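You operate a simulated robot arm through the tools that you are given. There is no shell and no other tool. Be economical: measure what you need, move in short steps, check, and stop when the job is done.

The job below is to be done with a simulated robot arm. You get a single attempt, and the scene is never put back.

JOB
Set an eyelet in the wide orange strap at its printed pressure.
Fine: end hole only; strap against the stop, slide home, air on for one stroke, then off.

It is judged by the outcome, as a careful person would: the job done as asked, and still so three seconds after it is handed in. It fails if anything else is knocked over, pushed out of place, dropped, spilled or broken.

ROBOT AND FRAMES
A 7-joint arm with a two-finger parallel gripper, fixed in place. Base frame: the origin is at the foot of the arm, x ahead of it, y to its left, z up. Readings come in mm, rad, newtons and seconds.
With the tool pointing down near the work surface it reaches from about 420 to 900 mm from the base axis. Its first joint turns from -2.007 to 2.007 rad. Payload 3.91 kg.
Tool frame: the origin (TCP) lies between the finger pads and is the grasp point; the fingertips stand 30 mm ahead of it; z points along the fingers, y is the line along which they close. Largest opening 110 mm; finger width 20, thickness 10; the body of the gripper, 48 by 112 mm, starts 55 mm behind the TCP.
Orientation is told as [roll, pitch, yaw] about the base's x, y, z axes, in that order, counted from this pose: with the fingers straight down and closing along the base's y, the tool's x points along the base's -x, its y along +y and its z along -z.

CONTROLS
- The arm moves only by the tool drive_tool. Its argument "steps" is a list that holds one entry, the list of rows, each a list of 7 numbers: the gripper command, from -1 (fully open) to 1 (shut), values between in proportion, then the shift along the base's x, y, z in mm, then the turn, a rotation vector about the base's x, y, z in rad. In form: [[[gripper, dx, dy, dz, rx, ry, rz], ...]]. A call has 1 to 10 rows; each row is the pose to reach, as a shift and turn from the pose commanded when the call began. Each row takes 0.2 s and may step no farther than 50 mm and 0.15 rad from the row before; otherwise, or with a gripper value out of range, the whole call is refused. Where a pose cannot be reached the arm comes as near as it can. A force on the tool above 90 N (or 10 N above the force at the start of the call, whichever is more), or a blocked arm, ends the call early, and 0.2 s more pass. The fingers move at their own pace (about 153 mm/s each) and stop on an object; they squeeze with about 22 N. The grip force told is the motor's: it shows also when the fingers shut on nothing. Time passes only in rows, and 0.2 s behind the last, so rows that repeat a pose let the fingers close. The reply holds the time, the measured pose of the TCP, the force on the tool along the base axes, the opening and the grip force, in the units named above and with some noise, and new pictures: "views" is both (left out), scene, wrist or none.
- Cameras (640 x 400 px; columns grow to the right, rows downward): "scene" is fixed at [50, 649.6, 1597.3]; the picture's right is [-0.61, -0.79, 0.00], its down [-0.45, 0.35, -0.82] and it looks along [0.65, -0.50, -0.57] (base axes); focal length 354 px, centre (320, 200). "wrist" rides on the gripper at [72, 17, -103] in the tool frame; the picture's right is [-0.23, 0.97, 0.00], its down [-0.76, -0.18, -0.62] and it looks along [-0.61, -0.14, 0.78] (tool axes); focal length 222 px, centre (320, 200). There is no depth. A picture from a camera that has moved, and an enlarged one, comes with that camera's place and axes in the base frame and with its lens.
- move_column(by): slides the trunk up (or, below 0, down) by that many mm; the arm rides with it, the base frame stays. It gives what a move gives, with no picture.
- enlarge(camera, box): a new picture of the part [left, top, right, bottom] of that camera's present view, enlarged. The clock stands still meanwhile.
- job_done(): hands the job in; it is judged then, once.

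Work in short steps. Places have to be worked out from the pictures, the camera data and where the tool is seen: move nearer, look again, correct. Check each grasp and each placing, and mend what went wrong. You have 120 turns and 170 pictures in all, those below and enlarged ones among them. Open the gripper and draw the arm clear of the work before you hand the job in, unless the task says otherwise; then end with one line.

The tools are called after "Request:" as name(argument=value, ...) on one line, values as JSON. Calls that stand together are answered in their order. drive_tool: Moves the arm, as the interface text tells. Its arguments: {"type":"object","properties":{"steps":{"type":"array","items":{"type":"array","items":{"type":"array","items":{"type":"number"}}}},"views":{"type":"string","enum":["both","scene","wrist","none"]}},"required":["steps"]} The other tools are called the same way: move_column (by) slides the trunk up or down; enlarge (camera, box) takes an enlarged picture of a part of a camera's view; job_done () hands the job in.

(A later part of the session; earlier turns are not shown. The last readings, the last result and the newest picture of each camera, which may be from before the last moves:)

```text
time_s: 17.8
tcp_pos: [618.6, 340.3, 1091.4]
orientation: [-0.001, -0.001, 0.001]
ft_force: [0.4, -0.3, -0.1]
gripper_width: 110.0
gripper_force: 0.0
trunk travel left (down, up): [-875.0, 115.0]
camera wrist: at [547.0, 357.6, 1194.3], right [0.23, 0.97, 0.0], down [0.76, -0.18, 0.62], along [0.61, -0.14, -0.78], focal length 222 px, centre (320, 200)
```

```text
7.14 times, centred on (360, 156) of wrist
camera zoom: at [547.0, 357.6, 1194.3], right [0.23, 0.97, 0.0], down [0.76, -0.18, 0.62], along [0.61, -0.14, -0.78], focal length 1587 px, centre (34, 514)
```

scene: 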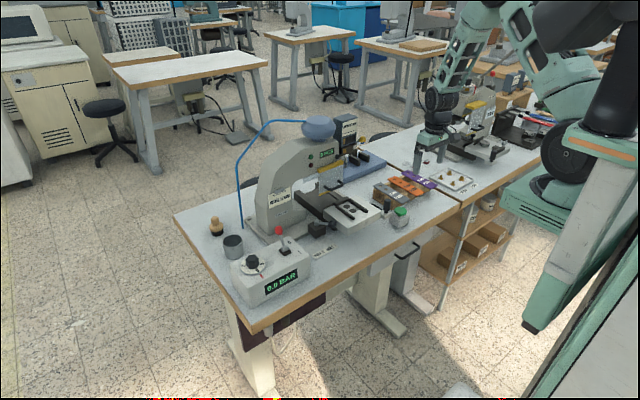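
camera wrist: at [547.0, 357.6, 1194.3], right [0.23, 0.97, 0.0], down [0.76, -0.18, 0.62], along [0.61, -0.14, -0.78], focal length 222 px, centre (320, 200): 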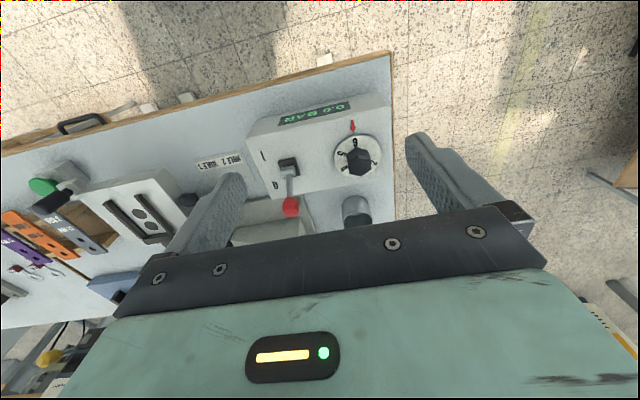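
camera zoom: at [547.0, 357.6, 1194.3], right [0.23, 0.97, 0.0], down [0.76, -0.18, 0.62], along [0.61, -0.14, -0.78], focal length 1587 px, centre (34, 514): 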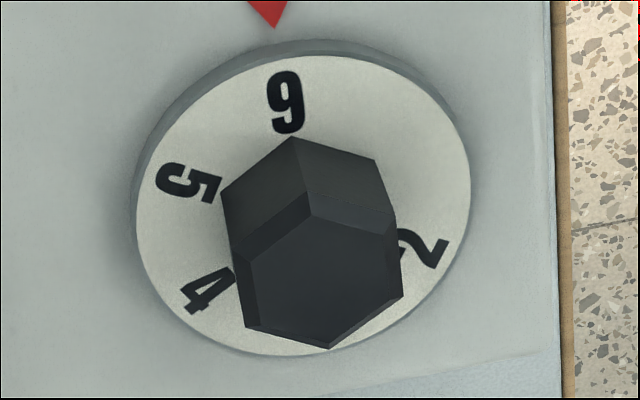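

A hex vertex points at the arrow, so the flats face ±y, right for my fingers at yaw 0. I'll move above the knob at about (689, 375) and check the alignment.

Request:
drive_tool(steps=[[[-1, 25, 15, -10, 0, 0, 0], [-1, 50, 25, -30, 0, 0, 0], [-1, 70, 35, -55, 0, 0, 0]]], views="both")

Request:
enlarge(camera="wrist", box=[240, 110, 400, 210])

```text
time_s: 18.6
tcp_pos: [689.4, 374.9, 1037.5]
orientation: [-0.001, 0.0, 0.0]
ft_force: [0.3, 0.7, 1.0]
gripper_width: 110.0
gripper_force: 0.1
trunk travel left (down, up): [-875.0, 115.0]
camera wrist: at [616.8, 391.6, 1141.2], right [0.23, 0.97, 0.0], down [0.76, -0.18, 0.62], along [0.61, -0.14, -0.78], focal length 222 px, centre (320, 200)
```

scene: 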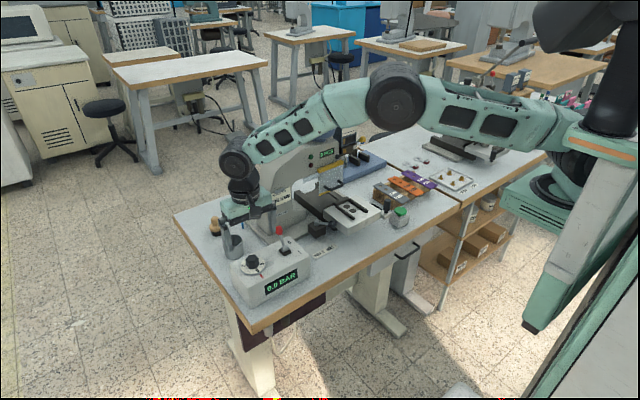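
wrist: 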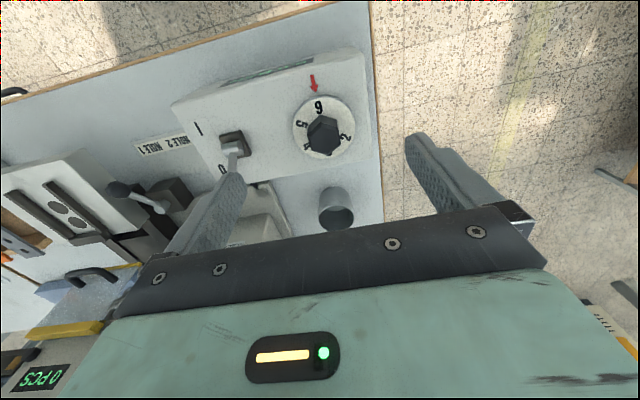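

```text
4.00 times, centred on (320, 160) of wrist
camera zoom: at [616.8, 391.6, 1141.2], right [0.23, 0.97, 0.0], down [0.76, -0.18, 0.62], along [0.61, -0.14, -0.78], focal length 888 px, centre (320, 360)
```

zoom: 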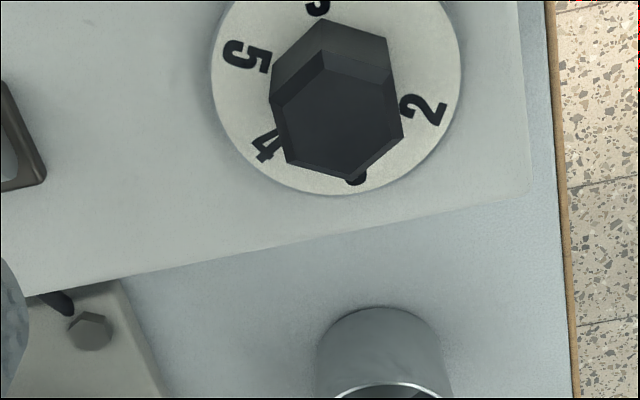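

Parallax puts the knob at about (702, 376) with its top near z 942. I'll correct and descend in stages.

Request:
drive_tool(steps=[[[-1, 6, 1, -20, 0, 0, 0], [-1, 12, 1, -45, 0, 0, 0], [-1, 12, 1, -60, 0, 0, 0]]], views="both")

Request:
enlarge(camera="wrist", box=[240, 90, 440, 215])

Request:
enlarge(camera="scene", box=[200, 200, 320, 300])

```text
time_s: 19.4
tcp_pos: [701.6, 377.0, 977.6]
orientation: [-0.001, -0.001, 0.0]
ft_force: [-0.5, 0.2, 0.6]
gripper_width: 110.1
gripper_force: 0.1
trunk travel left (down, up): [-875.0, 115.0]
camera wrist: at [629.3, 393.5, 1081.0], right [0.23, 0.97, 0.0], down [0.76, -0.18, 0.62], along [0.61, -0.14, -0.78], focal length 222 px, centre (320, 200)
```

scene: 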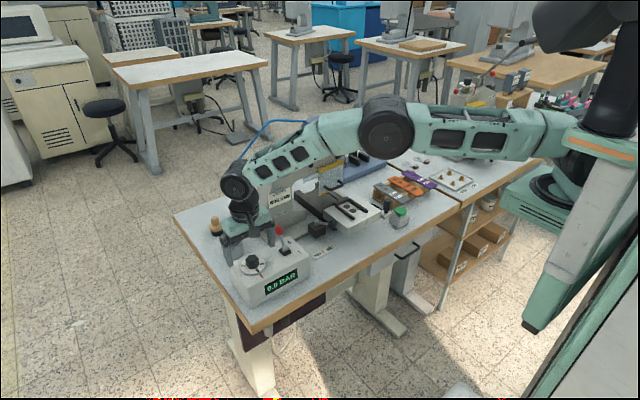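
wrist: 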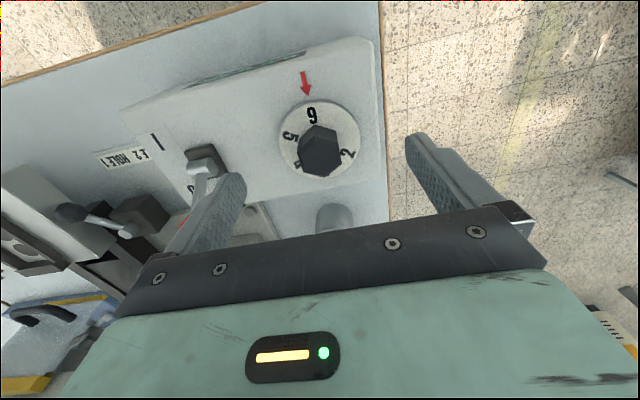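

```text
3.20 times, centred on (340, 152) of wrist
camera zoom: at [629.3, 393.5, 1081.0], right [0.23, 0.97, 0.0], down [0.76, -0.18, 0.62], along [0.61, -0.14, -0.78], focal length 711 px, centre (256, 352)
```

zoom: 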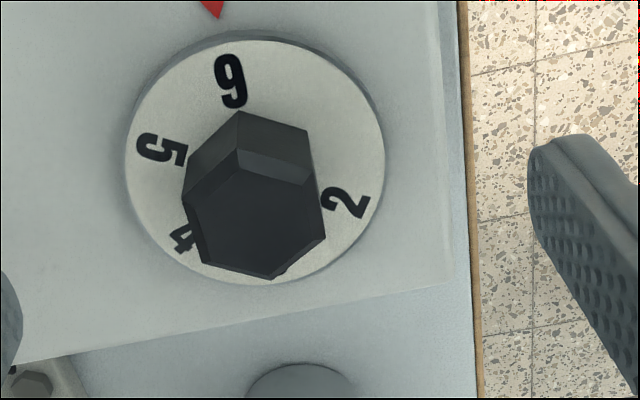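

```text
4.00 times, centred on (260, 250) of scene
camera zoom: at [50.0, 649.6, 1597.3], right [-0.61, -0.79, 0.0], down [-0.45, 0.35, -0.82], along [0.65, -0.5, -0.57], focal length 1415 px, centre (560, 0)
```

zoom: 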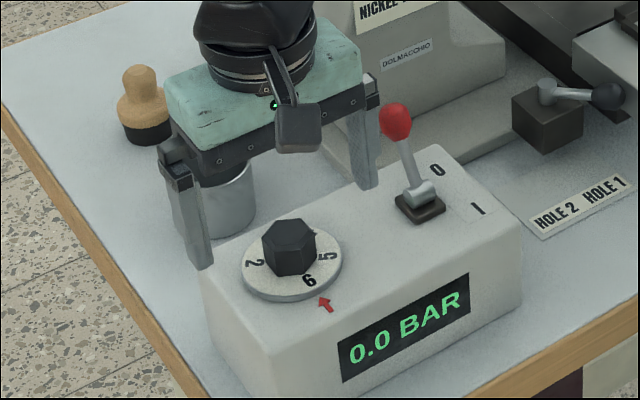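

Estimates from the two cameras agree on about (700, 377), with the disc face near z 913 and the knob top near 940. I'll go down so the tips stay about 10 mm above the disc, then close.

Request:
drive_tool(steps=[[[-1, -1.5, 0, -12, 0, 0, 0], [-1, -1.5, 0, -23, 0, 0, 0], [0.3, -1.5, 0, -23, 0, 0, 0], [0.6, -1.5, 0, -23, 0, 0, 0], [0.6, -1.5, 0, -23, 0, 0, 0]]], views="both")

Request:
enlarge(camera="scene", box=[220, 210, 300, 270])

Request:
enlarge(camera="wrist", box=[240, 90, 440, 215])

```text
time_s: 20.6
tcp_pos: [700.5, 375.1, 953.5]
orientation: [0.001, -0.001, 0.001]
ft_force: [-0.3, -5.1, 0.7]
gripper_width: 34.8
gripper_force: 45.0
trunk travel left (down, up): [-875.0, 115.0]
camera wrist: at [627.7, 392.5, 1057.1], right [0.23, 0.97, 0.0], down [0.76, -0.18, 0.62], along [0.61, -0.14, -0.78], focal length 222 px, centre (320, 200)
```

scene: 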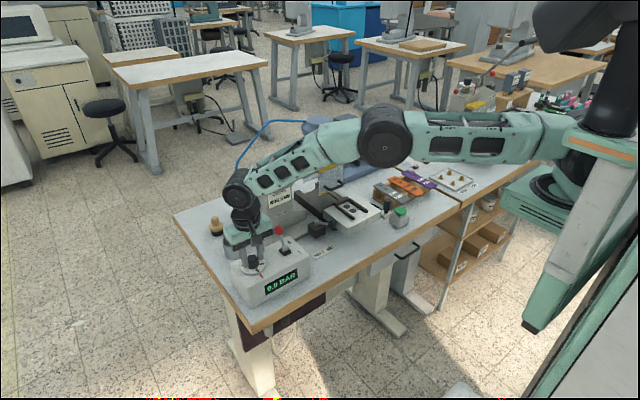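
wrist: 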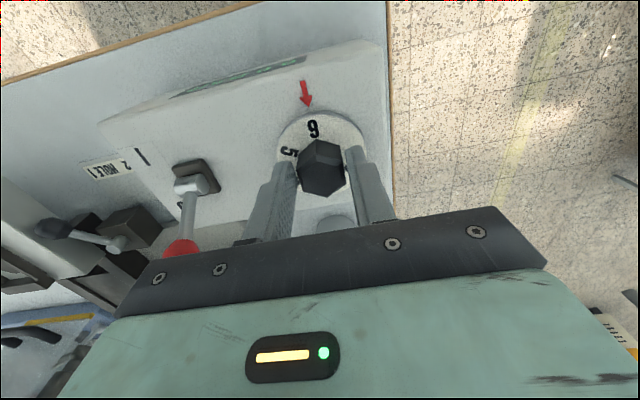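

```text
6.67 times, centred on (260, 240) of scene
camera zoom: at [50.0, 649.6, 1597.3], right [-0.61, -0.79, 0.0], down [-0.45, 0.35, -0.82], along [0.65, -0.5, -0.57], focal length 2358 px, centre (720, -67)
```

zoom: 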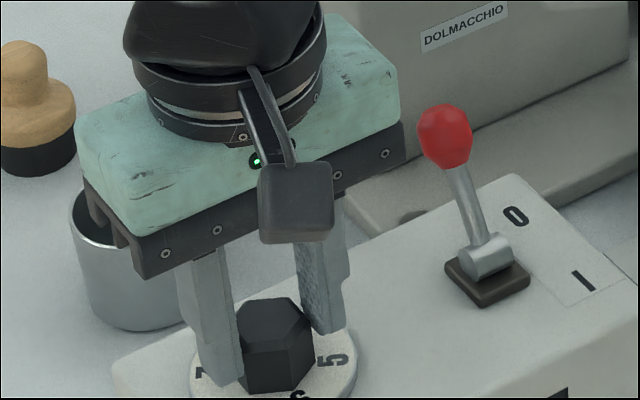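

```text
3.20 times, centred on (340, 152) of wrist
camera zoom: at [627.7, 392.5, 1057.1], right [0.23, 0.97, 0.0], down [0.76, -0.18, 0.62], along [0.61, -0.14, -0.78], focal length 711 px, centre (256, 352)
```

zoom: 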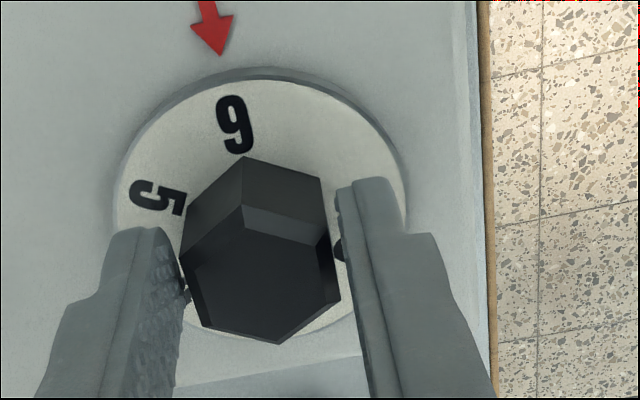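

The fingers hold the flats at 34.8 mm, centred on the knob. I'll turn -60°.

Request:
drive_tool(steps=[[[0.6, 0, 0, 0, 0, 0, -0.13], [0.6, 0, 0, 0, 0, 0, -0.26], [0.6, 0, 0, 0, 0, 0, -0.39], [0.6, 0, 0, 0, 0, 0, -0.52], [0.6, 0, 0, 0, 0, 0, -0.65], [0.6, 0, 0, 0, 0, 0, -0.78], [0.6, 0, 0, 0, 0, 0, -0.91], [0.6, 0, 0, 0, 0, 0, -1.047], [0.6, 0, 0, 0, 0, 0, -1.047]]], views="both")

Request:
enlarge(camera="wrist", box=[240, 90, 440, 215])

Request:
enlarge(camera="scene", box=[220, 220, 300, 280])

```text
time_s: 22.6
tcp_pos: [702.6, 378.9, 952.1]
orientation: [0.007, 0.001, -1.048]
ft_force: [26.1, 30.7, -7.5]
gripper_width: 34.4
gripper_force: 45.1
trunk travel left (down, up): [-875.0, 115.0]
camera wrist: at [680.4, 450.3, 1057.3], right [0.96, 0.29, 0.01], down [0.22, -0.75, 0.62], along [0.18, -0.59, -0.78], focal length 222 px, centre (320, 200)
```

scene: 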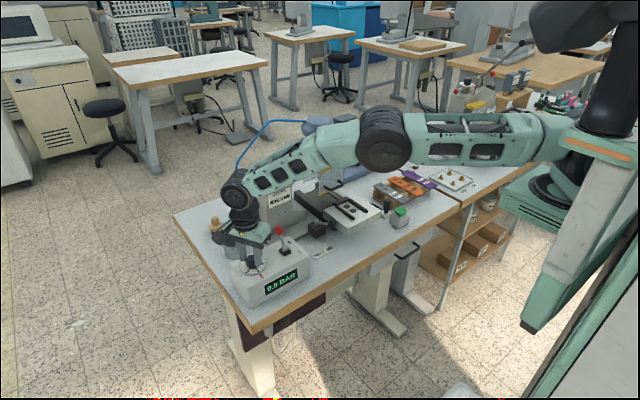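
wrist: 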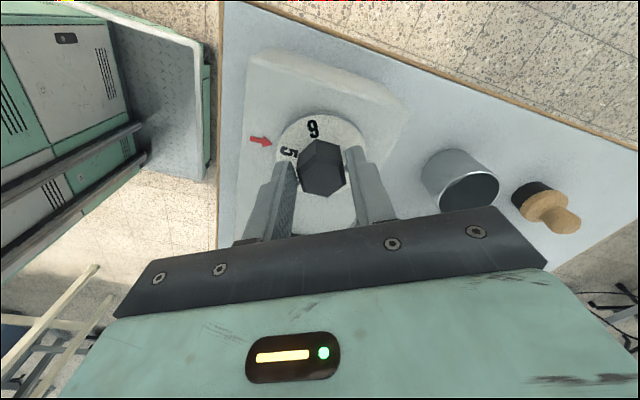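

```text
3.20 times, centred on (340, 152) of wrist
camera zoom: at [680.4, 450.3, 1057.3], right [0.96, 0.29, 0.01], down [0.22, -0.75, 0.62], along [0.18, -0.59, -0.78], focal length 711 px, centre (256, 352)
```

zoom: 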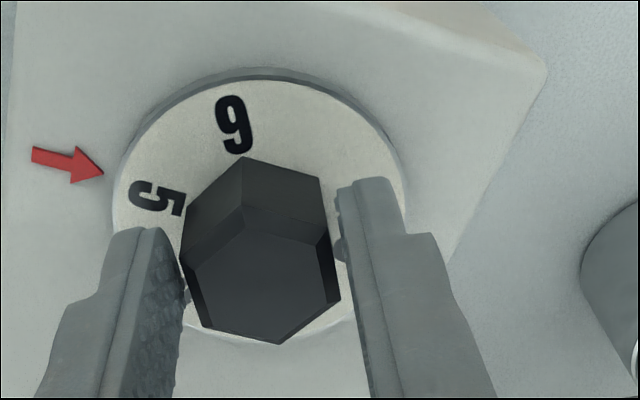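

```text
6.67 times, centred on (260, 250) of scene
camera zoom: at [50.0, 649.6, 1597.3], right [-0.61, -0.79, 0.0], down [-0.45, 0.35, -0.82], along [0.65, -0.5, -0.57], focal length 2358 px, centre (720, -133)
```

zoom: 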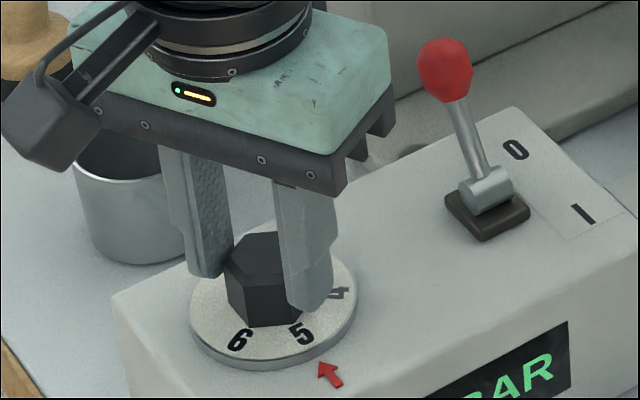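

5 is now roughly at the arrow. I'll release, lift clear and check the dial precisely.

Request:
drive_tool(steps=[[[0.2, 0, 0, 0, 0, 0, 0], [-0.4, 0, 0, 0, 0, 0, 0], [-0.4, 0, 0, 40, 0, 0, 0], [-0.4, 0, 0, 80, 0, 0, 0.1]]], views="both")

Request:
enlarge(camera="wrist", box=[240, 70, 400, 170])

Request:
enlarge(camera="scene", box=[220, 220, 300, 280])

```text
time_s: 23.6
tcp_pos: [700.0, 375.1, 1033.4]
orientation: [-0.001, 0.0, -0.946]
ft_force: [1.0, 1.4, 0.0]
gripper_width: 77.0
gripper_force: 0.0
trunk travel left (down, up): [-875.0, 115.0]
camera wrist: at [671.4, 444.4, 1136.6], right [0.92, 0.38, 0.0], down [0.3, -0.72, 0.62], along [0.24, -0.58, -0.78], focal length 222 px, centre (320, 200)
```

scene: 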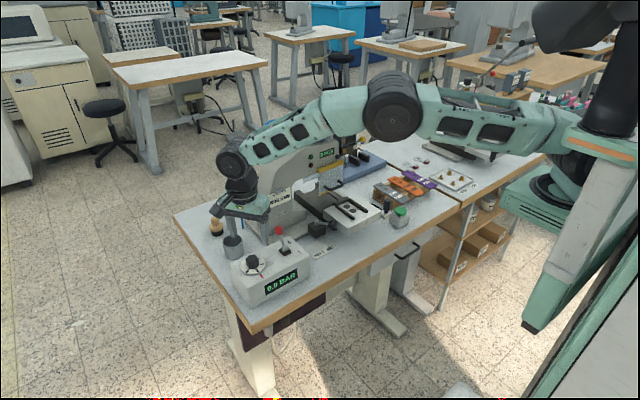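
wrist: 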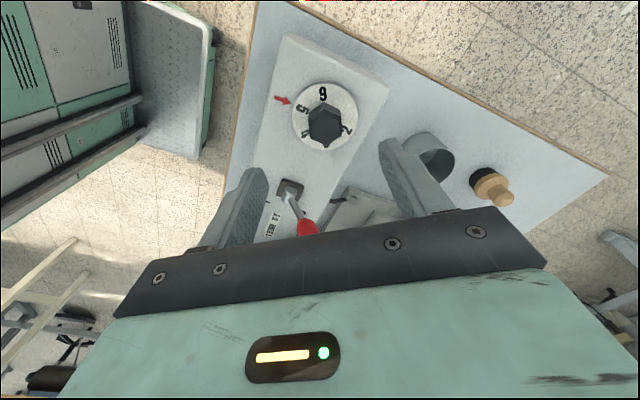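

```text
4.00 times, centred on (320, 120) of wrist
camera zoom: at [671.4, 444.4, 1136.6], right [0.92, 0.38, 0.0], down [0.3, -0.72, 0.62], along [0.24, -0.58, -0.78], focal length 888 px, centre (320, 520)
```

zoom: 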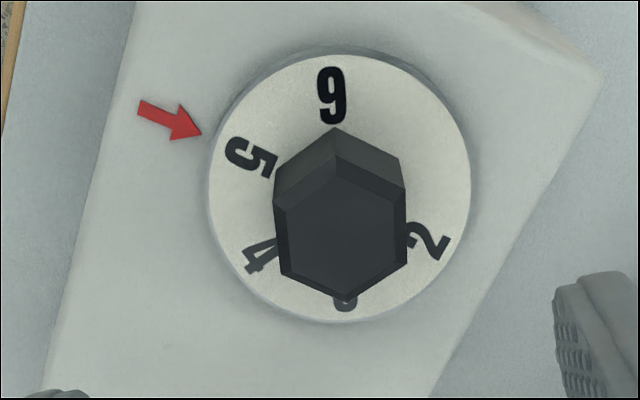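

```text
6.67 times, centred on (260, 250) of scene
camera zoom: at [50.0, 649.6, 1597.3], right [-0.61, -0.79, 0.0], down [-0.45, 0.35, -0.82], along [0.65, -0.5, -0.57], focal length 2358 px, centre (720, -133)
```

zoom: 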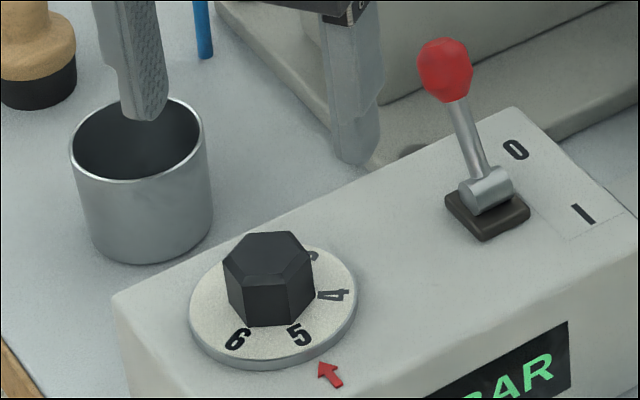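

The 5 now lies exactly in line with the arrow; I'll confirm on the display once air is on. Next the strap: return to yaw 0 and travel back over the rack.

Request:
drive_tool(steps=[[[-1, -15, -25, 20, 0, 0, 0.14], [-1, -30, -55, 30, 0, 0, 0.28], [-1, -45, -90, 40, 0, 0, 0.42], [-1, -60, -130, 40, 0, 0, 0.56], [-1, -60, -175, 40, 0, 0, 0.7], [-1, -60, -220, 40, 0, 0, 0.84], [-1, -60, -265, 40, 0, 0, 0.946], [-1, -60, -310, 40, 0, 0, 0.946], [-1, -60, -355, 40, 0, 0, 0.946], [-1, -60, -400, 40, 0, 0, 0.946]]], views="none")

Request:
drive_tool(steps=[[[-1, 0, -45, 0, 0, 0, 0], [-1, 0, -90, 0, 0, 0, 0], [-1, 0, -135, 0, 0, 0, 0], [-1, 10, -180, -10, 0, 0, 0], [-1, 20, -225, -20, 0, 0, 0], [-1, 35, -265, -30, 0, 0, 0], [-1, 55, -285, -60, 0, 0, 0], [-1, 62, -287, -95, 0, 0, 0]]], views="both")

Request:
enlarge(camera="wrist", box=[240, 90, 400, 210])

```text
time_s: 25.8
tcp_pos: [640.3, -23.6, 1072.1]
orientation: [0.001, 0.0, 0.003]
ft_force: [0.5, 0.0, 0.5]
gripper_width: 110.2
gripper_force: 0.1
trunk travel left (down, up): [-875.0, 115.0]
```

```text
time_s: 27.6
tcp_pos: [702.5, -311.4, 978.6]
orientation: [0.0, 0.0, -0.001]
ft_force: [-0.7, 0.2, -0.9]
gripper_width: 110.2
gripper_force: 0.0
trunk travel left (down, up): [-875.0, 115.0]
camera wrist: at [630.2, -294.7, 1082.8], right [0.23, 0.97, 0.0], down [0.76, -0.18, 0.62], along [0.61, -0.14, -0.78], focal length 222 px, centre (320, 200)
```

scene: 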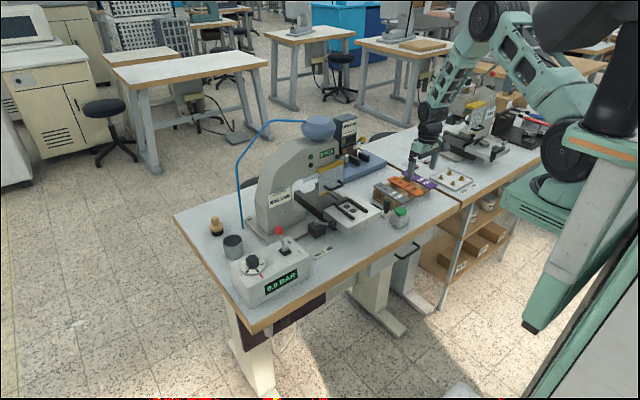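
wrist: 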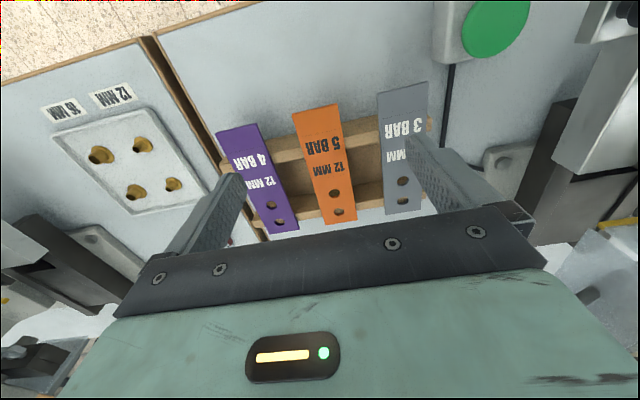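

```text
3.33 times, centred on (320, 150) of wrist
camera zoom: at [630.2, -294.7, 1082.8], right [0.23, 0.97, 0.0], down [0.76, -0.18, 0.62], along [0.61, -0.14, -0.78], focal length 740 px, centre (320, 367)
```

zoom: 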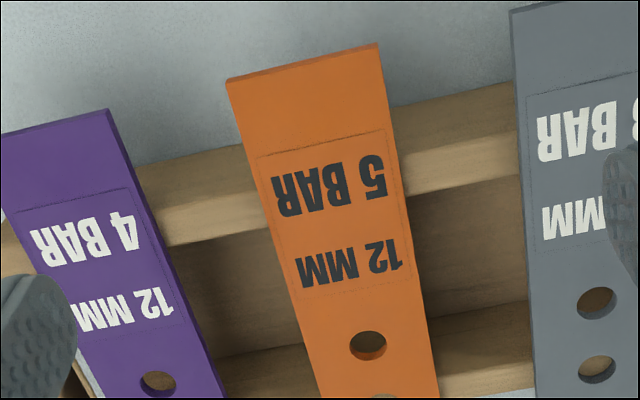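

Neighbours leave about 33 mm gaps, so I'll use a 60 mm opening. Strap centre is y≈-313. I'll descend partway and check.

Request:
drive_tool(steps=[[[-0.09, 4, -1.5, 0, 0, 0, 0], [-0.09, 4, -1.5, 0, 0, 0, 0], [-0.09, 4, -1.5, -30, 0, 0, 0], [-0.09, 4, -1.5, -53, 0, 0, 0]]], views="both")

Request:
enlarge(camera="wrist", box=[240, 90, 400, 210])

Request:
enlarge(camera="scene", box=[370, 150, 450, 210])

```text
time_s: 28.6
tcp_pos: [706.6, -311.3, 926.9]
orientation: [0.0, -0.001, -0.001]
ft_force: [-0.2, 0.4, 0.0]
gripper_width: 59.9
gripper_force: 0.1
trunk travel left (down, up): [-875.0, 115.0]
camera wrist: at [633.9, -294.5, 1029.2], right [0.23, 0.97, 0.0], down [0.76, -0.18, 0.62], along [0.61, -0.14, -0.78], focal length 222 px, centre (320, 200)
```

scene: 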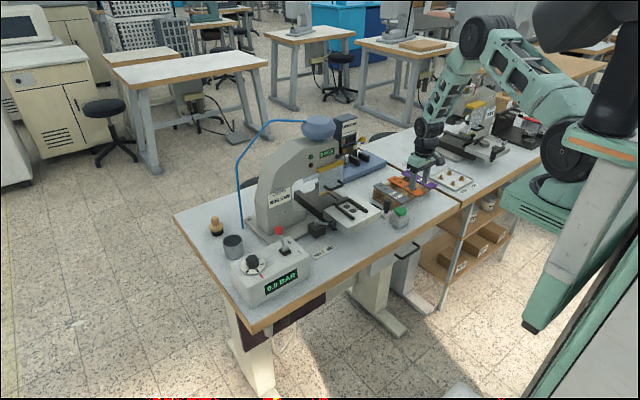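
wrist: 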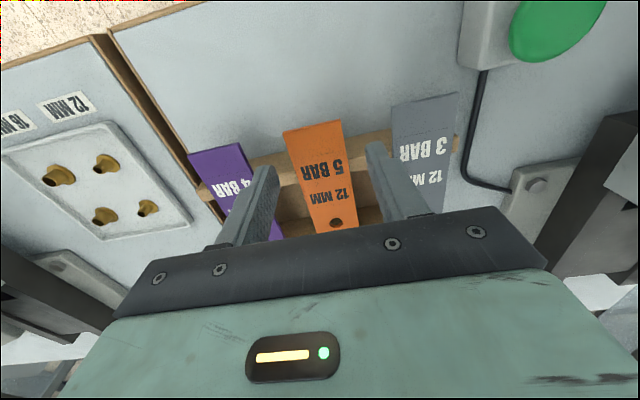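

```text
3.33 times, centred on (320, 150) of wrist
camera zoom: at [633.9, -294.5, 1029.2], right [0.23, 0.97, 0.0], down [0.76, -0.18, 0.62], along [0.61, -0.14, -0.78], focal length 740 px, centre (320, 367)
```

zoom: 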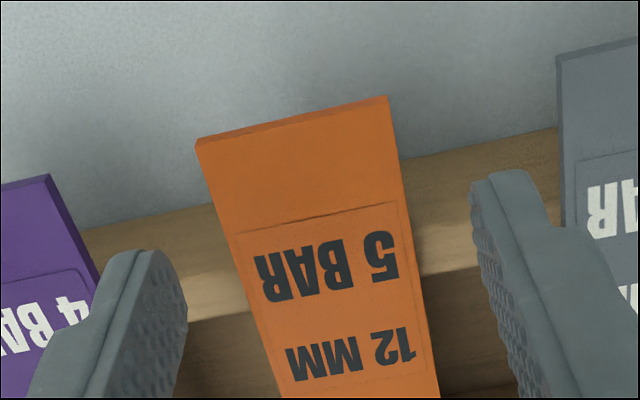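

```text
6.67 times, centred on (410, 180) of scene
camera zoom: at [50.0, 649.6, 1597.3], right [-0.61, -0.79, 0.0], down [-0.45, 0.35, -0.82], along [0.65, -0.5, -0.57], focal length 2358 px, centre (-280, 333)
```

zoom: 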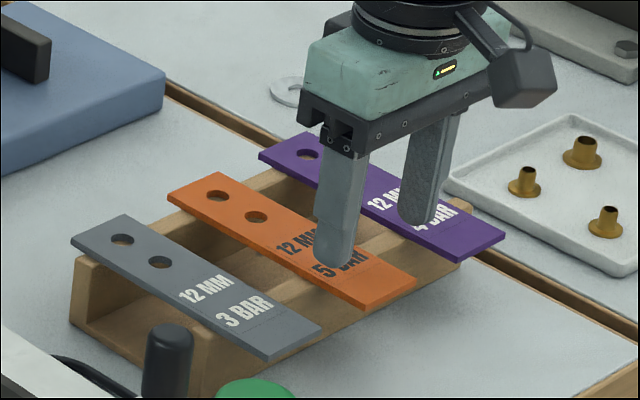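

Tips (z≈897) are above the strap and straddle it cleanly. I'll creep down, feeling for the rack rail.

Request:
drive_tool(steps=[[[-0.09, 0, -1.5, -6, 0, 0, 0], [-0.09, 0, -1.5, -12, 0, 0, 0]]], views="none")

Request:
drive_tool(steps=[[[-0.09, 0, 0, -2, 0, 0, 0], [-0.09, 0, 0, -4, 0, 0, 0]]], views="wrist")

Request:
enlarge(camera="wrist", box=[240, 90, 400, 210])

Request:
enlarge(camera="scene", box=[385, 160, 433, 196])

```text
time_s: 29.2
tcp_pos: [705.8, -313.5, 913.0]
orientation: [-0.001, 0.0, 0.0]
ft_force: [0.0, -0.2, -0.1]
gripper_width: 59.9
gripper_force: 0.0
trunk travel left (down, up): [-875.0, 115.0]
```

```text
time_s: 29.8
tcp_pos: [706.7, -313.6, 910.2]
orientation: [-0.001, 0.0, 0.001]
ft_force: [0.2, -0.2, -0.3]
gripper_width: 60.1
gripper_force: 0.0
trunk travel left (down, up): [-875.0, 115.0]
camera wrist: at [633.7, -296.6, 1013.2], right [0.23, 0.97, 0.0], down [0.76, -0.18, 0.62], along [0.61, -0.14, -0.78], focal length 222 px, centre (320, 200)
```

wrist: 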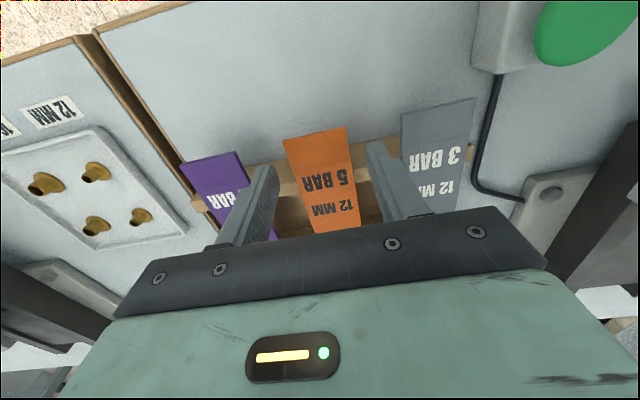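

```text
3.33 times, centred on (320, 150) of wrist
camera zoom: at [633.7, -296.6, 1013.2], right [0.23, 0.97, 0.0], down [0.76, -0.18, 0.62], along [0.61, -0.14, -0.78], focal length 740 px, centre (320, 367)
```

zoom: 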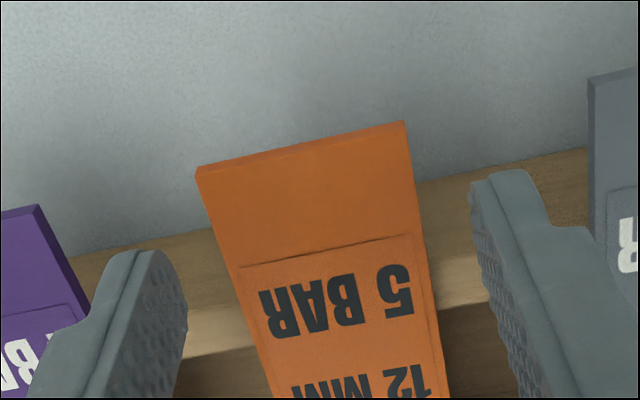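

```text
11.11 times, centred on (409, 178) of scene
camera zoom: at [50.0, 649.6, 1597.3], right [-0.61, -0.79, 0.0], down [-0.45, 0.35, -0.82], along [0.65, -0.5, -0.57], focal length 3930 px, centre (-669, 444)
```

zoom: 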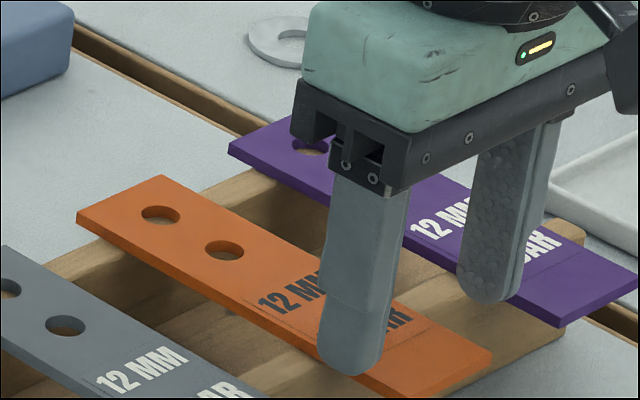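

Still free. Continuing down in small steps.

Request:
drive_tool(steps=[[[-0.09, 0, 0, -2, 0, 0, 0], [-0.09, 0, 0, -4, 0, 0, 0]]], views="none")

Request:
drive_tool(steps=[[[-0.09, 0, 0, -1.5, 0, 0, 0], [-0.09, 0, 0, -3, 0, 0, 0]]], views="none")

Request:
drive_tool(steps=[[[-0.09, 0, 0, -1.5, 0, 0, 0], [-0.09, 0, 0, -3, 0, 0, 0]]], views="wrist")

Request:
enlarge(camera="scene", box=[385, 160, 433, 196])

```text
time_s: 30.4
tcp_pos: [706.5, -313.6, 905.3]
orientation: [-0.001, 0.0, -0.002]
ft_force: [-0.8, 0.1, 0.3]
gripper_width: 60.0
gripper_force: 0.0
trunk travel left (down, up): [-875.0, 115.0]
```

```text
time_s: 31.0
tcp_pos: [705.8, -313.2, 902.7]
orientation: [-0.001, 0.0, 0.0]
ft_force: [-0.1, 0.2, -0.7]
gripper_width: 59.9
gripper_force: 0.1
trunk travel left (down, up): [-875.0, 115.0]
```

```text
time_s: 31.6
tcp_pos: [705.8, -313.9, 898.8]
orientation: [0.002, -0.001, -0.001]
ft_force: [0.4, -0.3, -0.6]
gripper_width: 60.0
gripper_force: 0.2
trunk travel left (down, up): [-875.0, 115.0]
camera wrist: at [633.9, -296.6, 1003.0], right [0.23, 0.97, 0.0], down [0.76, -0.18, 0.62], along [0.61, -0.14, -0.78], focal length 222 px, centre (320, 200)
```

wrist: 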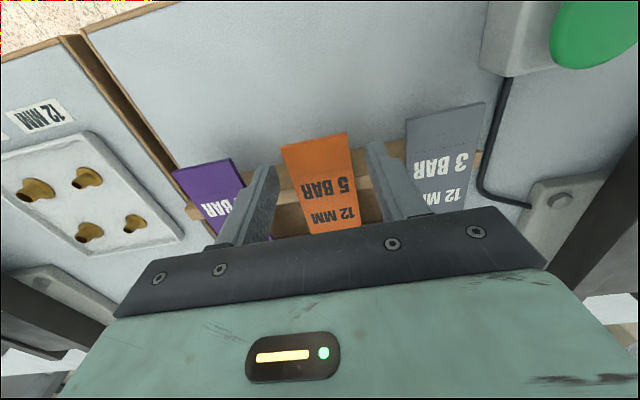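

```text
11.11 times, centred on (409, 178) of scene
camera zoom: at [50.0, 649.6, 1597.3], right [-0.61, -0.79, 0.0], down [-0.45, 0.35, -0.82], along [0.65, -0.5, -0.57], focal length 3930 px, centre (-669, 444)
```

zoom: 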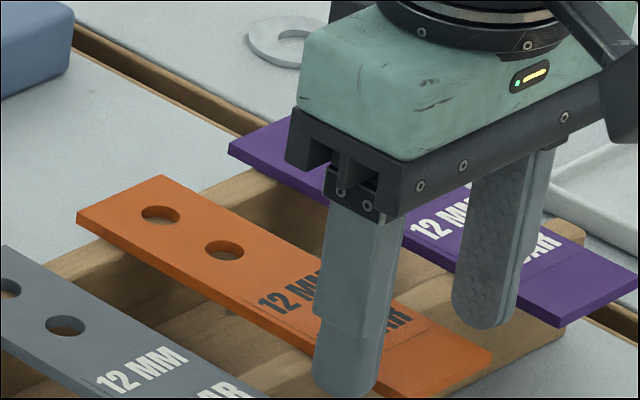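

Tips look level with the strap now. A few more small steps until the rail is felt.

Request:
drive_tool(steps=[[[-0.09, 0, 0, -1, 0, 0, 0], [-0.09, 0, 0, -2, 0, 0, 0]]], views="none")

Request:
drive_tool(steps=[[[-0.09, 0, 0, -1, 0, 0, 0], [-0.09, 0, 0, -2, 0, 0, 0]]], views="none")

Request:
drive_tool(steps=[[[-0.09, 0, 0, -1, 0, 0, 0], [-0.09, 0, 0, -2, 0, 0, 0]]], views="none")

Request:
enlarge(camera="scene", box=[385, 160, 433, 196])

Request:
enlarge(camera="wrist", box=[240, 110, 400, 230])

```text
time_s: 32.2
tcp_pos: [706.5, -314.2, 897.0]
orientation: [0.0, 0.001, -0.001]
ft_force: [0.0, 0.5, -0.5]
gripper_width: 60.0
gripper_force: 0.0
trunk travel left (down, up): [-875.0, 115.0]
```

```text
time_s: 32.8
tcp_pos: [706.8, -313.9, 896.0]
orientation: [-0.001, -0.002, 0.0]
ft_force: [0.9, -0.6, -1.0]
gripper_width: 59.9
gripper_force: 0.1
trunk travel left (down, up): [-875.0, 115.0]
```

```text
time_s: 33.4
tcp_pos: [705.4, -313.5, 893.9]
orientation: [0.0, -0.001, -0.001]
ft_force: [-0.1, 0.1, 0.2]
gripper_width: 60.2
gripper_force: 0.1
trunk travel left (down, up): [-875.0, 115.0]
```

```text
11.11 times, centred on (409, 178) of scene
camera zoom: at [50.0, 649.6, 1597.3], right [-0.61, -0.79, 0.0], down [-0.45, 0.35, -0.82], along [0.65, -0.5, -0.57], focal length 3930 px, centre (-669, 444)
```

zoom: 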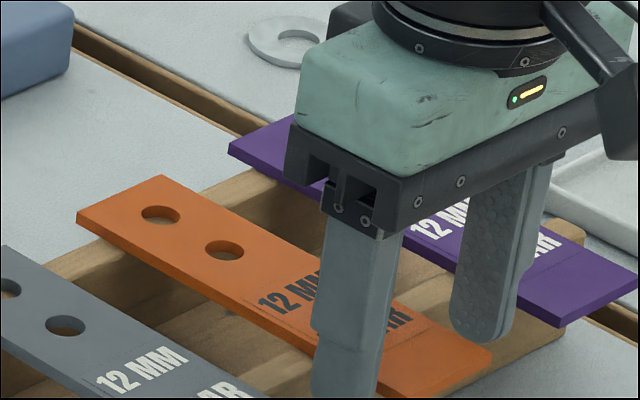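

```text
3.33 times, centred on (320, 170) of wrist
camera zoom: at [633.8, -296.7, 997.2], right [0.23, 0.97, 0.0], down [0.76, -0.18, 0.62], along [0.61, -0.14, -0.78], focal length 740 px, centre (320, 300)
```

zoom: 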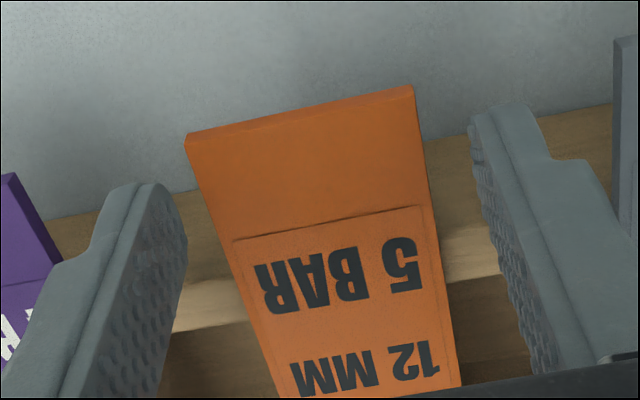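

Scaling between views now suggests the strap top is near z≈864. Continuing to feel downward.

Request:
drive_tool(steps=[[[-0.09, 0, 0, -1, 0, 0, 0], [-0.09, 0, 0, -2, 0, 0, 0]]], views="none")

Request:
drive_tool(steps=[[[-0.09, 0, 0, -1, 0, 0, 0], [-0.09, 0, 0, -2, 0, 0, 0]]], views="none")

Request:
drive_tool(steps=[[[-0.09, 0, 0, -1, 0, 0, 0], [-0.09, 0, 0, -2, 0, 0, 0]]], views="none")

Request:
enlarge(camera="scene", box=[385, 165, 433, 201])

Request:
enlarge(camera="wrist", box=[240, 110, 400, 230])

```text
time_s: 34.0
tcp_pos: [705.4, -314.3, 891.3]
orientation: [0.0, 0.0, 0.0]
ft_force: [-0.4, 0.4, 0.0]
gripper_width: 60.1
gripper_force: 0.1
trunk travel left (down, up): [-875.0, 115.0]
```

```text
time_s: 34.6
tcp_pos: [706.6, -314.5, 888.3]
orientation: [0.0, -0.001, 0.0]
ft_force: [-0.3, -0.3, -1.1]
gripper_width: 60.0
gripper_force: 0.1
trunk travel left (down, up): [-875.0, 115.0]
```

```text
time_s: 35.2
tcp_pos: [706.2, -314.5, 888.1]
orientation: [-0.001, 0.001, -0.002]
ft_force: [0.4, -0.4, 0.1]
gripper_width: 60.0
gripper_force: 0.0
trunk travel left (down, up): [-875.0, 115.0]
```

```text
11.11 times, centred on (409, 183) of scene
camera zoom: at [50.0, 649.6, 1597.3], right [-0.61, -0.79, 0.0], down [-0.45, 0.35, -0.82], along [0.65, -0.5, -0.57], focal length 3930 px, centre (-669, 389)
```

zoom: 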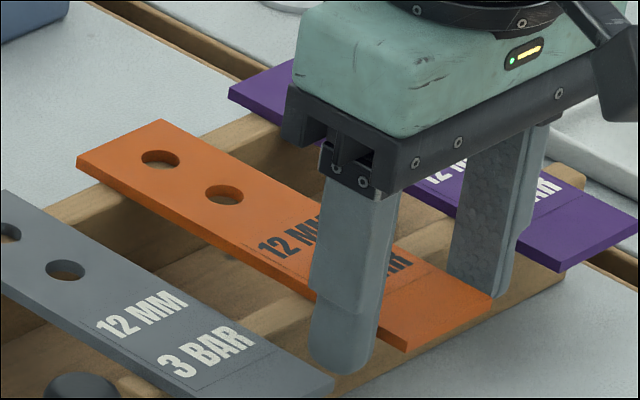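

```text
3.33 times, centred on (320, 170) of wrist
camera zoom: at [633.8, -297.0, 991.0], right [0.23, 0.97, 0.0], down [0.76, -0.18, 0.62], along [0.61, -0.14, -0.78], focal length 740 px, centre (320, 300)
```

zoom: 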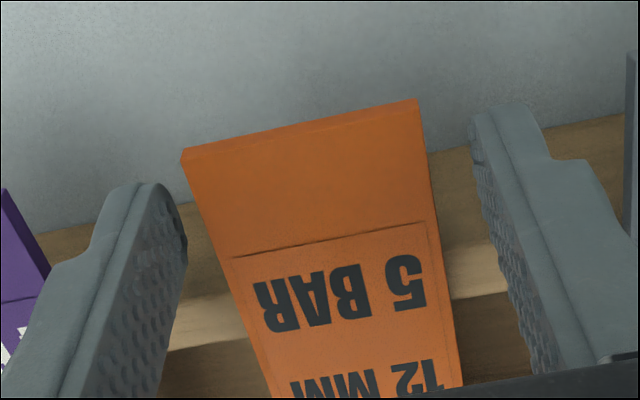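

The far finger is now partly hidden by the strap edge, so the tips are level with or below the strap. I'll close and see what it grips.

Request:
drive_tool(steps=[[[0.1, 0, 0, 0, 0, 0, 0], [0.5, 0, 0, 0, 0, 0, 0], [0.5, 0, 0, 0, 0, 0, 0]]], views="wrist")

Request:
enlarge(camera="scene", box=[385, 165, 433, 201])

Request:
enlarge(camera="wrist", box=[240, 110, 400, 230])

```text
time_s: 36.0
tcp_pos: [705.9, -314.6, 887.1]
orientation: [-0.001, 0.0, 0.001]
ft_force: [-0.2, 0.3, 0.7]
gripper_width: 42.9
gripper_force: 22.2
trunk travel left (down, up): [-875.0, 115.0]
camera wrist: at [633.8, -297.0, 991.0], right [0.23, 0.97, 0.0], down [0.76, -0.18, 0.62], along [0.61, -0.14, -0.78], focal length 222 px, centre (320, 200)
```

wrist: 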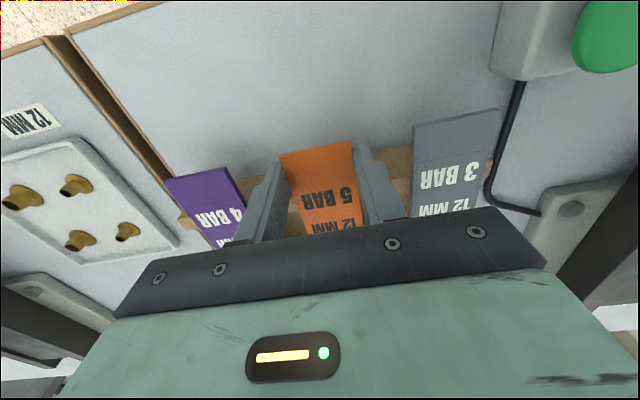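

```text
11.11 times, centred on (409, 183) of scene
camera zoom: at [50.0, 649.6, 1597.3], right [-0.61, -0.79, 0.0], down [-0.45, 0.35, -0.82], along [0.65, -0.5, -0.57], focal length 3930 px, centre (-669, 389)
```

zoom: 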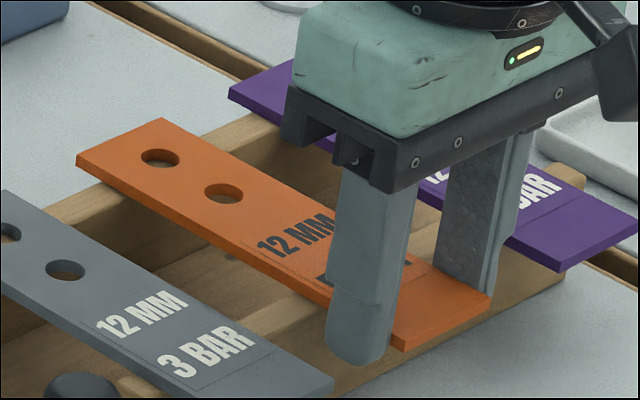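

```text
3.33 times, centred on (320, 170) of wrist
camera zoom: at [633.8, -297.0, 991.0], right [0.23, 0.97, 0.0], down [0.76, -0.18, 0.62], along [0.61, -0.14, -0.78], focal length 740 px, centre (320, 300)
```

zoom: 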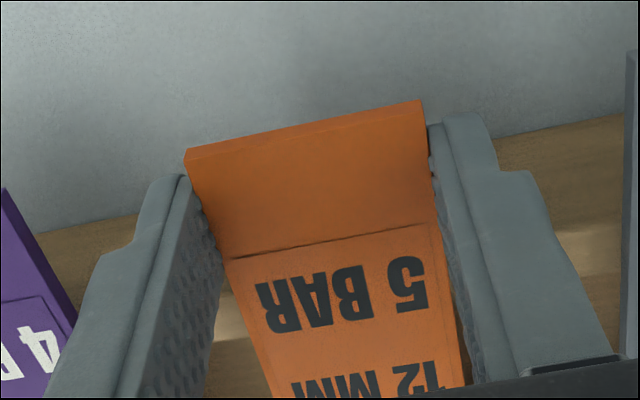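

Gripped: the strap is 42.9 mm wide and about 150 mm long. With the corrected scale, the plate top is ≈904, the stop x≈782 and the plate edge x≈673. I'll lift and check the strap stays level.

Request:
drive_tool(steps=[[[0.5, 0, 0, 10, 0, 0, 0], [0.5, 0, 0, 30, 0, 0, 0], [0.5, 0, 0, 60, 0, 0, 0], [0.5, 0, 0, 100, 0, 0, 0]]], views="both")

Request:
enlarge(camera="scene", box=[350, 120, 446, 192])

```text
time_s: 37.0
tcp_pos: [706.4, -313.5, 986.7]
orientation: [0.0, 0.0, -0.002]
ft_force: [0.2, -0.7, -0.8]
gripper_width: 43.0
gripper_force: 21.9
trunk travel left (down, up): [-875.0, 115.0]
camera wrist: at [633.3, -296.0, 1091.1], right [0.23, 0.97, 0.0], down [0.76, -0.18, 0.62], along [0.61, -0.14, -0.78], focal length 222 px, centre (320, 200)
```

scene: 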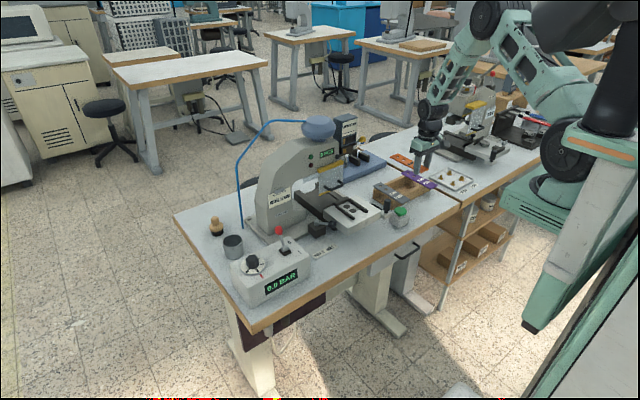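
wrist: 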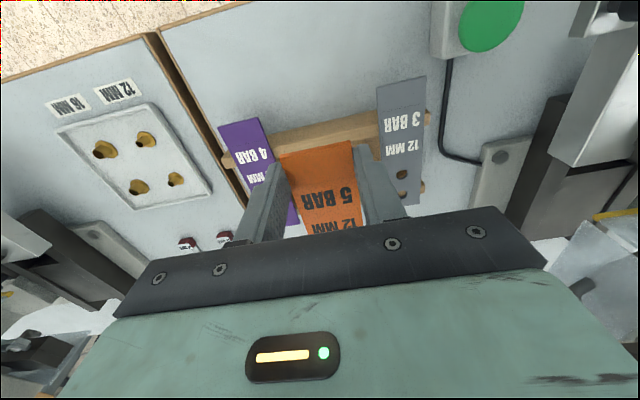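

```text
5.56 times, centred on (398, 156) of scene
camera zoom: at [50.0, 649.6, 1597.3], right [-0.61, -0.79, 0.0], down [-0.45, 0.35, -0.82], along [0.65, -0.5, -0.57], focal length 1965 px, centre (-113, 444)
```

zoom: 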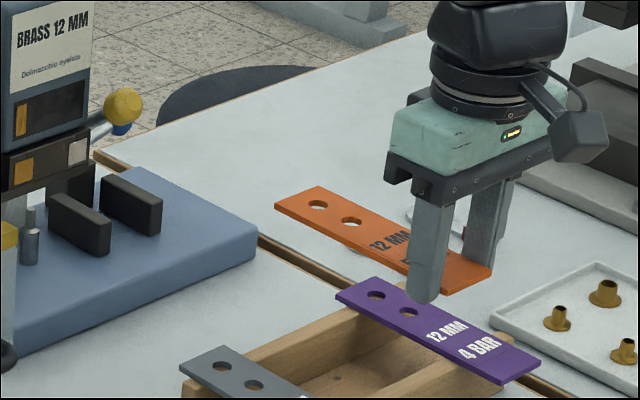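

The strap is held level. I'll carry it, retracted, to in front of the fixture at y≈-9.5.

Request:
drive_tool(steps=[[[0.5, -35, 10, 25, 0, 0, 0], [0.5, -70, 40, 30, 0, 0, 0], [0.5, -86, 85, 30, 0, 0, 0], [0.5, -86, 130, 30, 0, 0, 0], [0.5, -86, 175, 30, 0, 0, 0], [0.5, -86, 220, 30, 0, 0, 0], [0.5, -86, 265, 30, 0, 0, 0], [0.5, -86, 304, 25, 0, 0, 0], [0.5, -86, 304, 0, 0, 0, 0]]], views="both")

Request:
enlarge(camera="scene", box=[290, 160, 410, 250])

Request:
enlarge(camera="wrist", box=[240, 100, 420, 212])

```text
time_s: 39.0
tcp_pos: [620.3, -10.0, 987.8]
orientation: [0.0, -0.003, -0.001]
ft_force: [0.0, -0.2, 0.3]
gripper_width: 43.1
gripper_force: 22.4
trunk travel left (down, up): [-875.0, 115.0]
camera wrist: at [547.6, 7.6, 1092.2], right [0.23, 0.97, 0.0], down [0.76, -0.18, 0.62], along [0.61, -0.14, -0.78], focal length 222 px, centre (320, 200)
```

scene: 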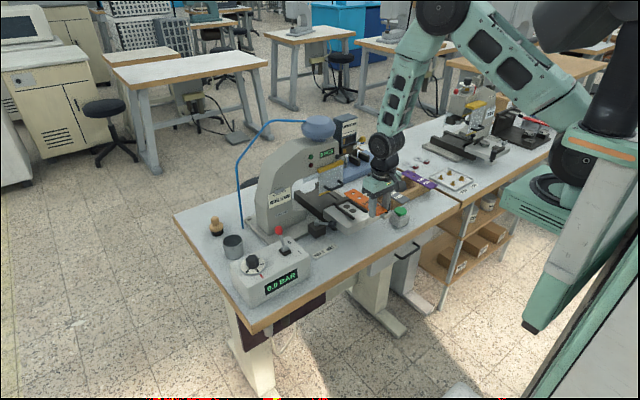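
wrist: 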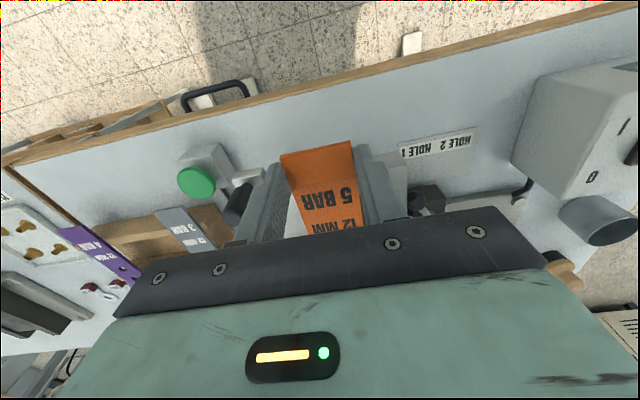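

```text
4.44 times, centred on (350, 205) of scene
camera zoom: at [50.0, 649.6, 1597.3], right [-0.61, -0.79, 0.0], down [-0.45, 0.35, -0.82], along [0.65, -0.5, -0.57], focal length 1572 px, centre (187, 178)
```

zoom: 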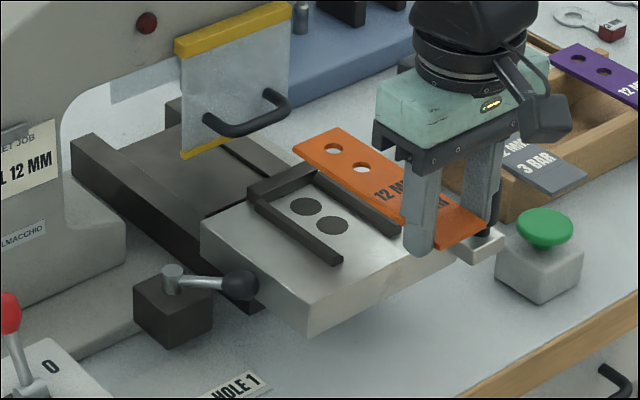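

```text
3.56 times, centred on (330, 156) of wrist
camera zoom: at [547.6, 7.6, 1092.2], right [0.23, 0.97, 0.0], down [0.76, -0.18, 0.62], along [0.61, -0.14, -0.78], focal length 790 px, centre (284, 356)
```

zoom: 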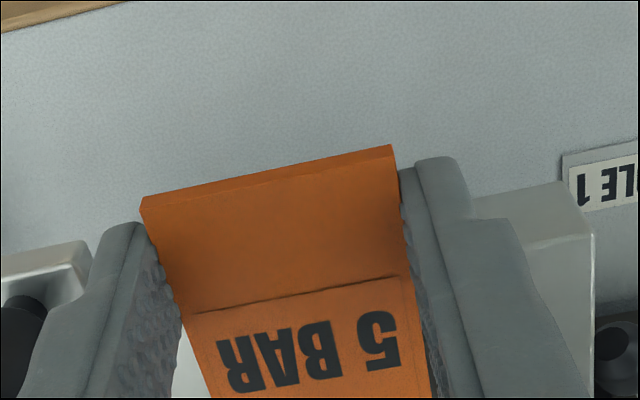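

Both cameras agree: dies on y≈-10 and plate z≈904. The strap's end hole is at TCP+115 mm. I'll go forward 13 mm and lower to just above the rails.

Request:
drive_tool(steps=[[[0.5, 7, 0, -15, 0, 0, 0], [0.5, 13, 0, -32, 0, 0, 0], [0.5, 13, 0, -44, 0, 0, 0]]], views="none")

Request:
enlarge(camera="scene", box=[310, 170, 390, 230])

```text
time_s: 39.8
tcp_pos: [632.8, -12.2, 944.4]
orientation: [-0.001, -0.001, -0.001]
ft_force: [0.5, -0.3, -0.3]
gripper_width: 42.9
gripper_force: 21.8
trunk travel left (down, up): [-875.0, 115.0]
```

```text
6.67 times, centred on (350, 200) of scene
camera zoom: at [50.0, 649.6, 1597.3], right [-0.61, -0.79, 0.0], down [-0.45, 0.35, -0.82], along [0.65, -0.5, -0.57], focal length 2358 px, centre (120, 200)
```

zoom: 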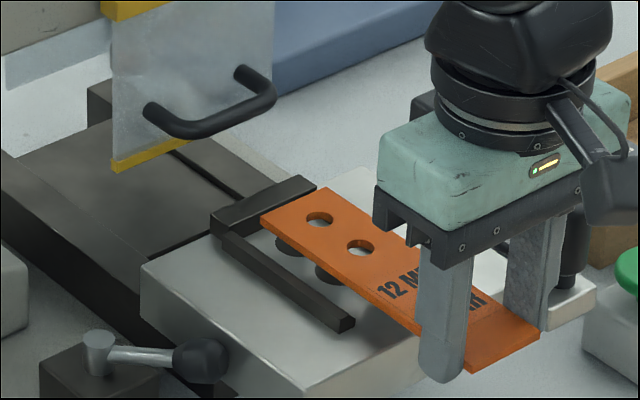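

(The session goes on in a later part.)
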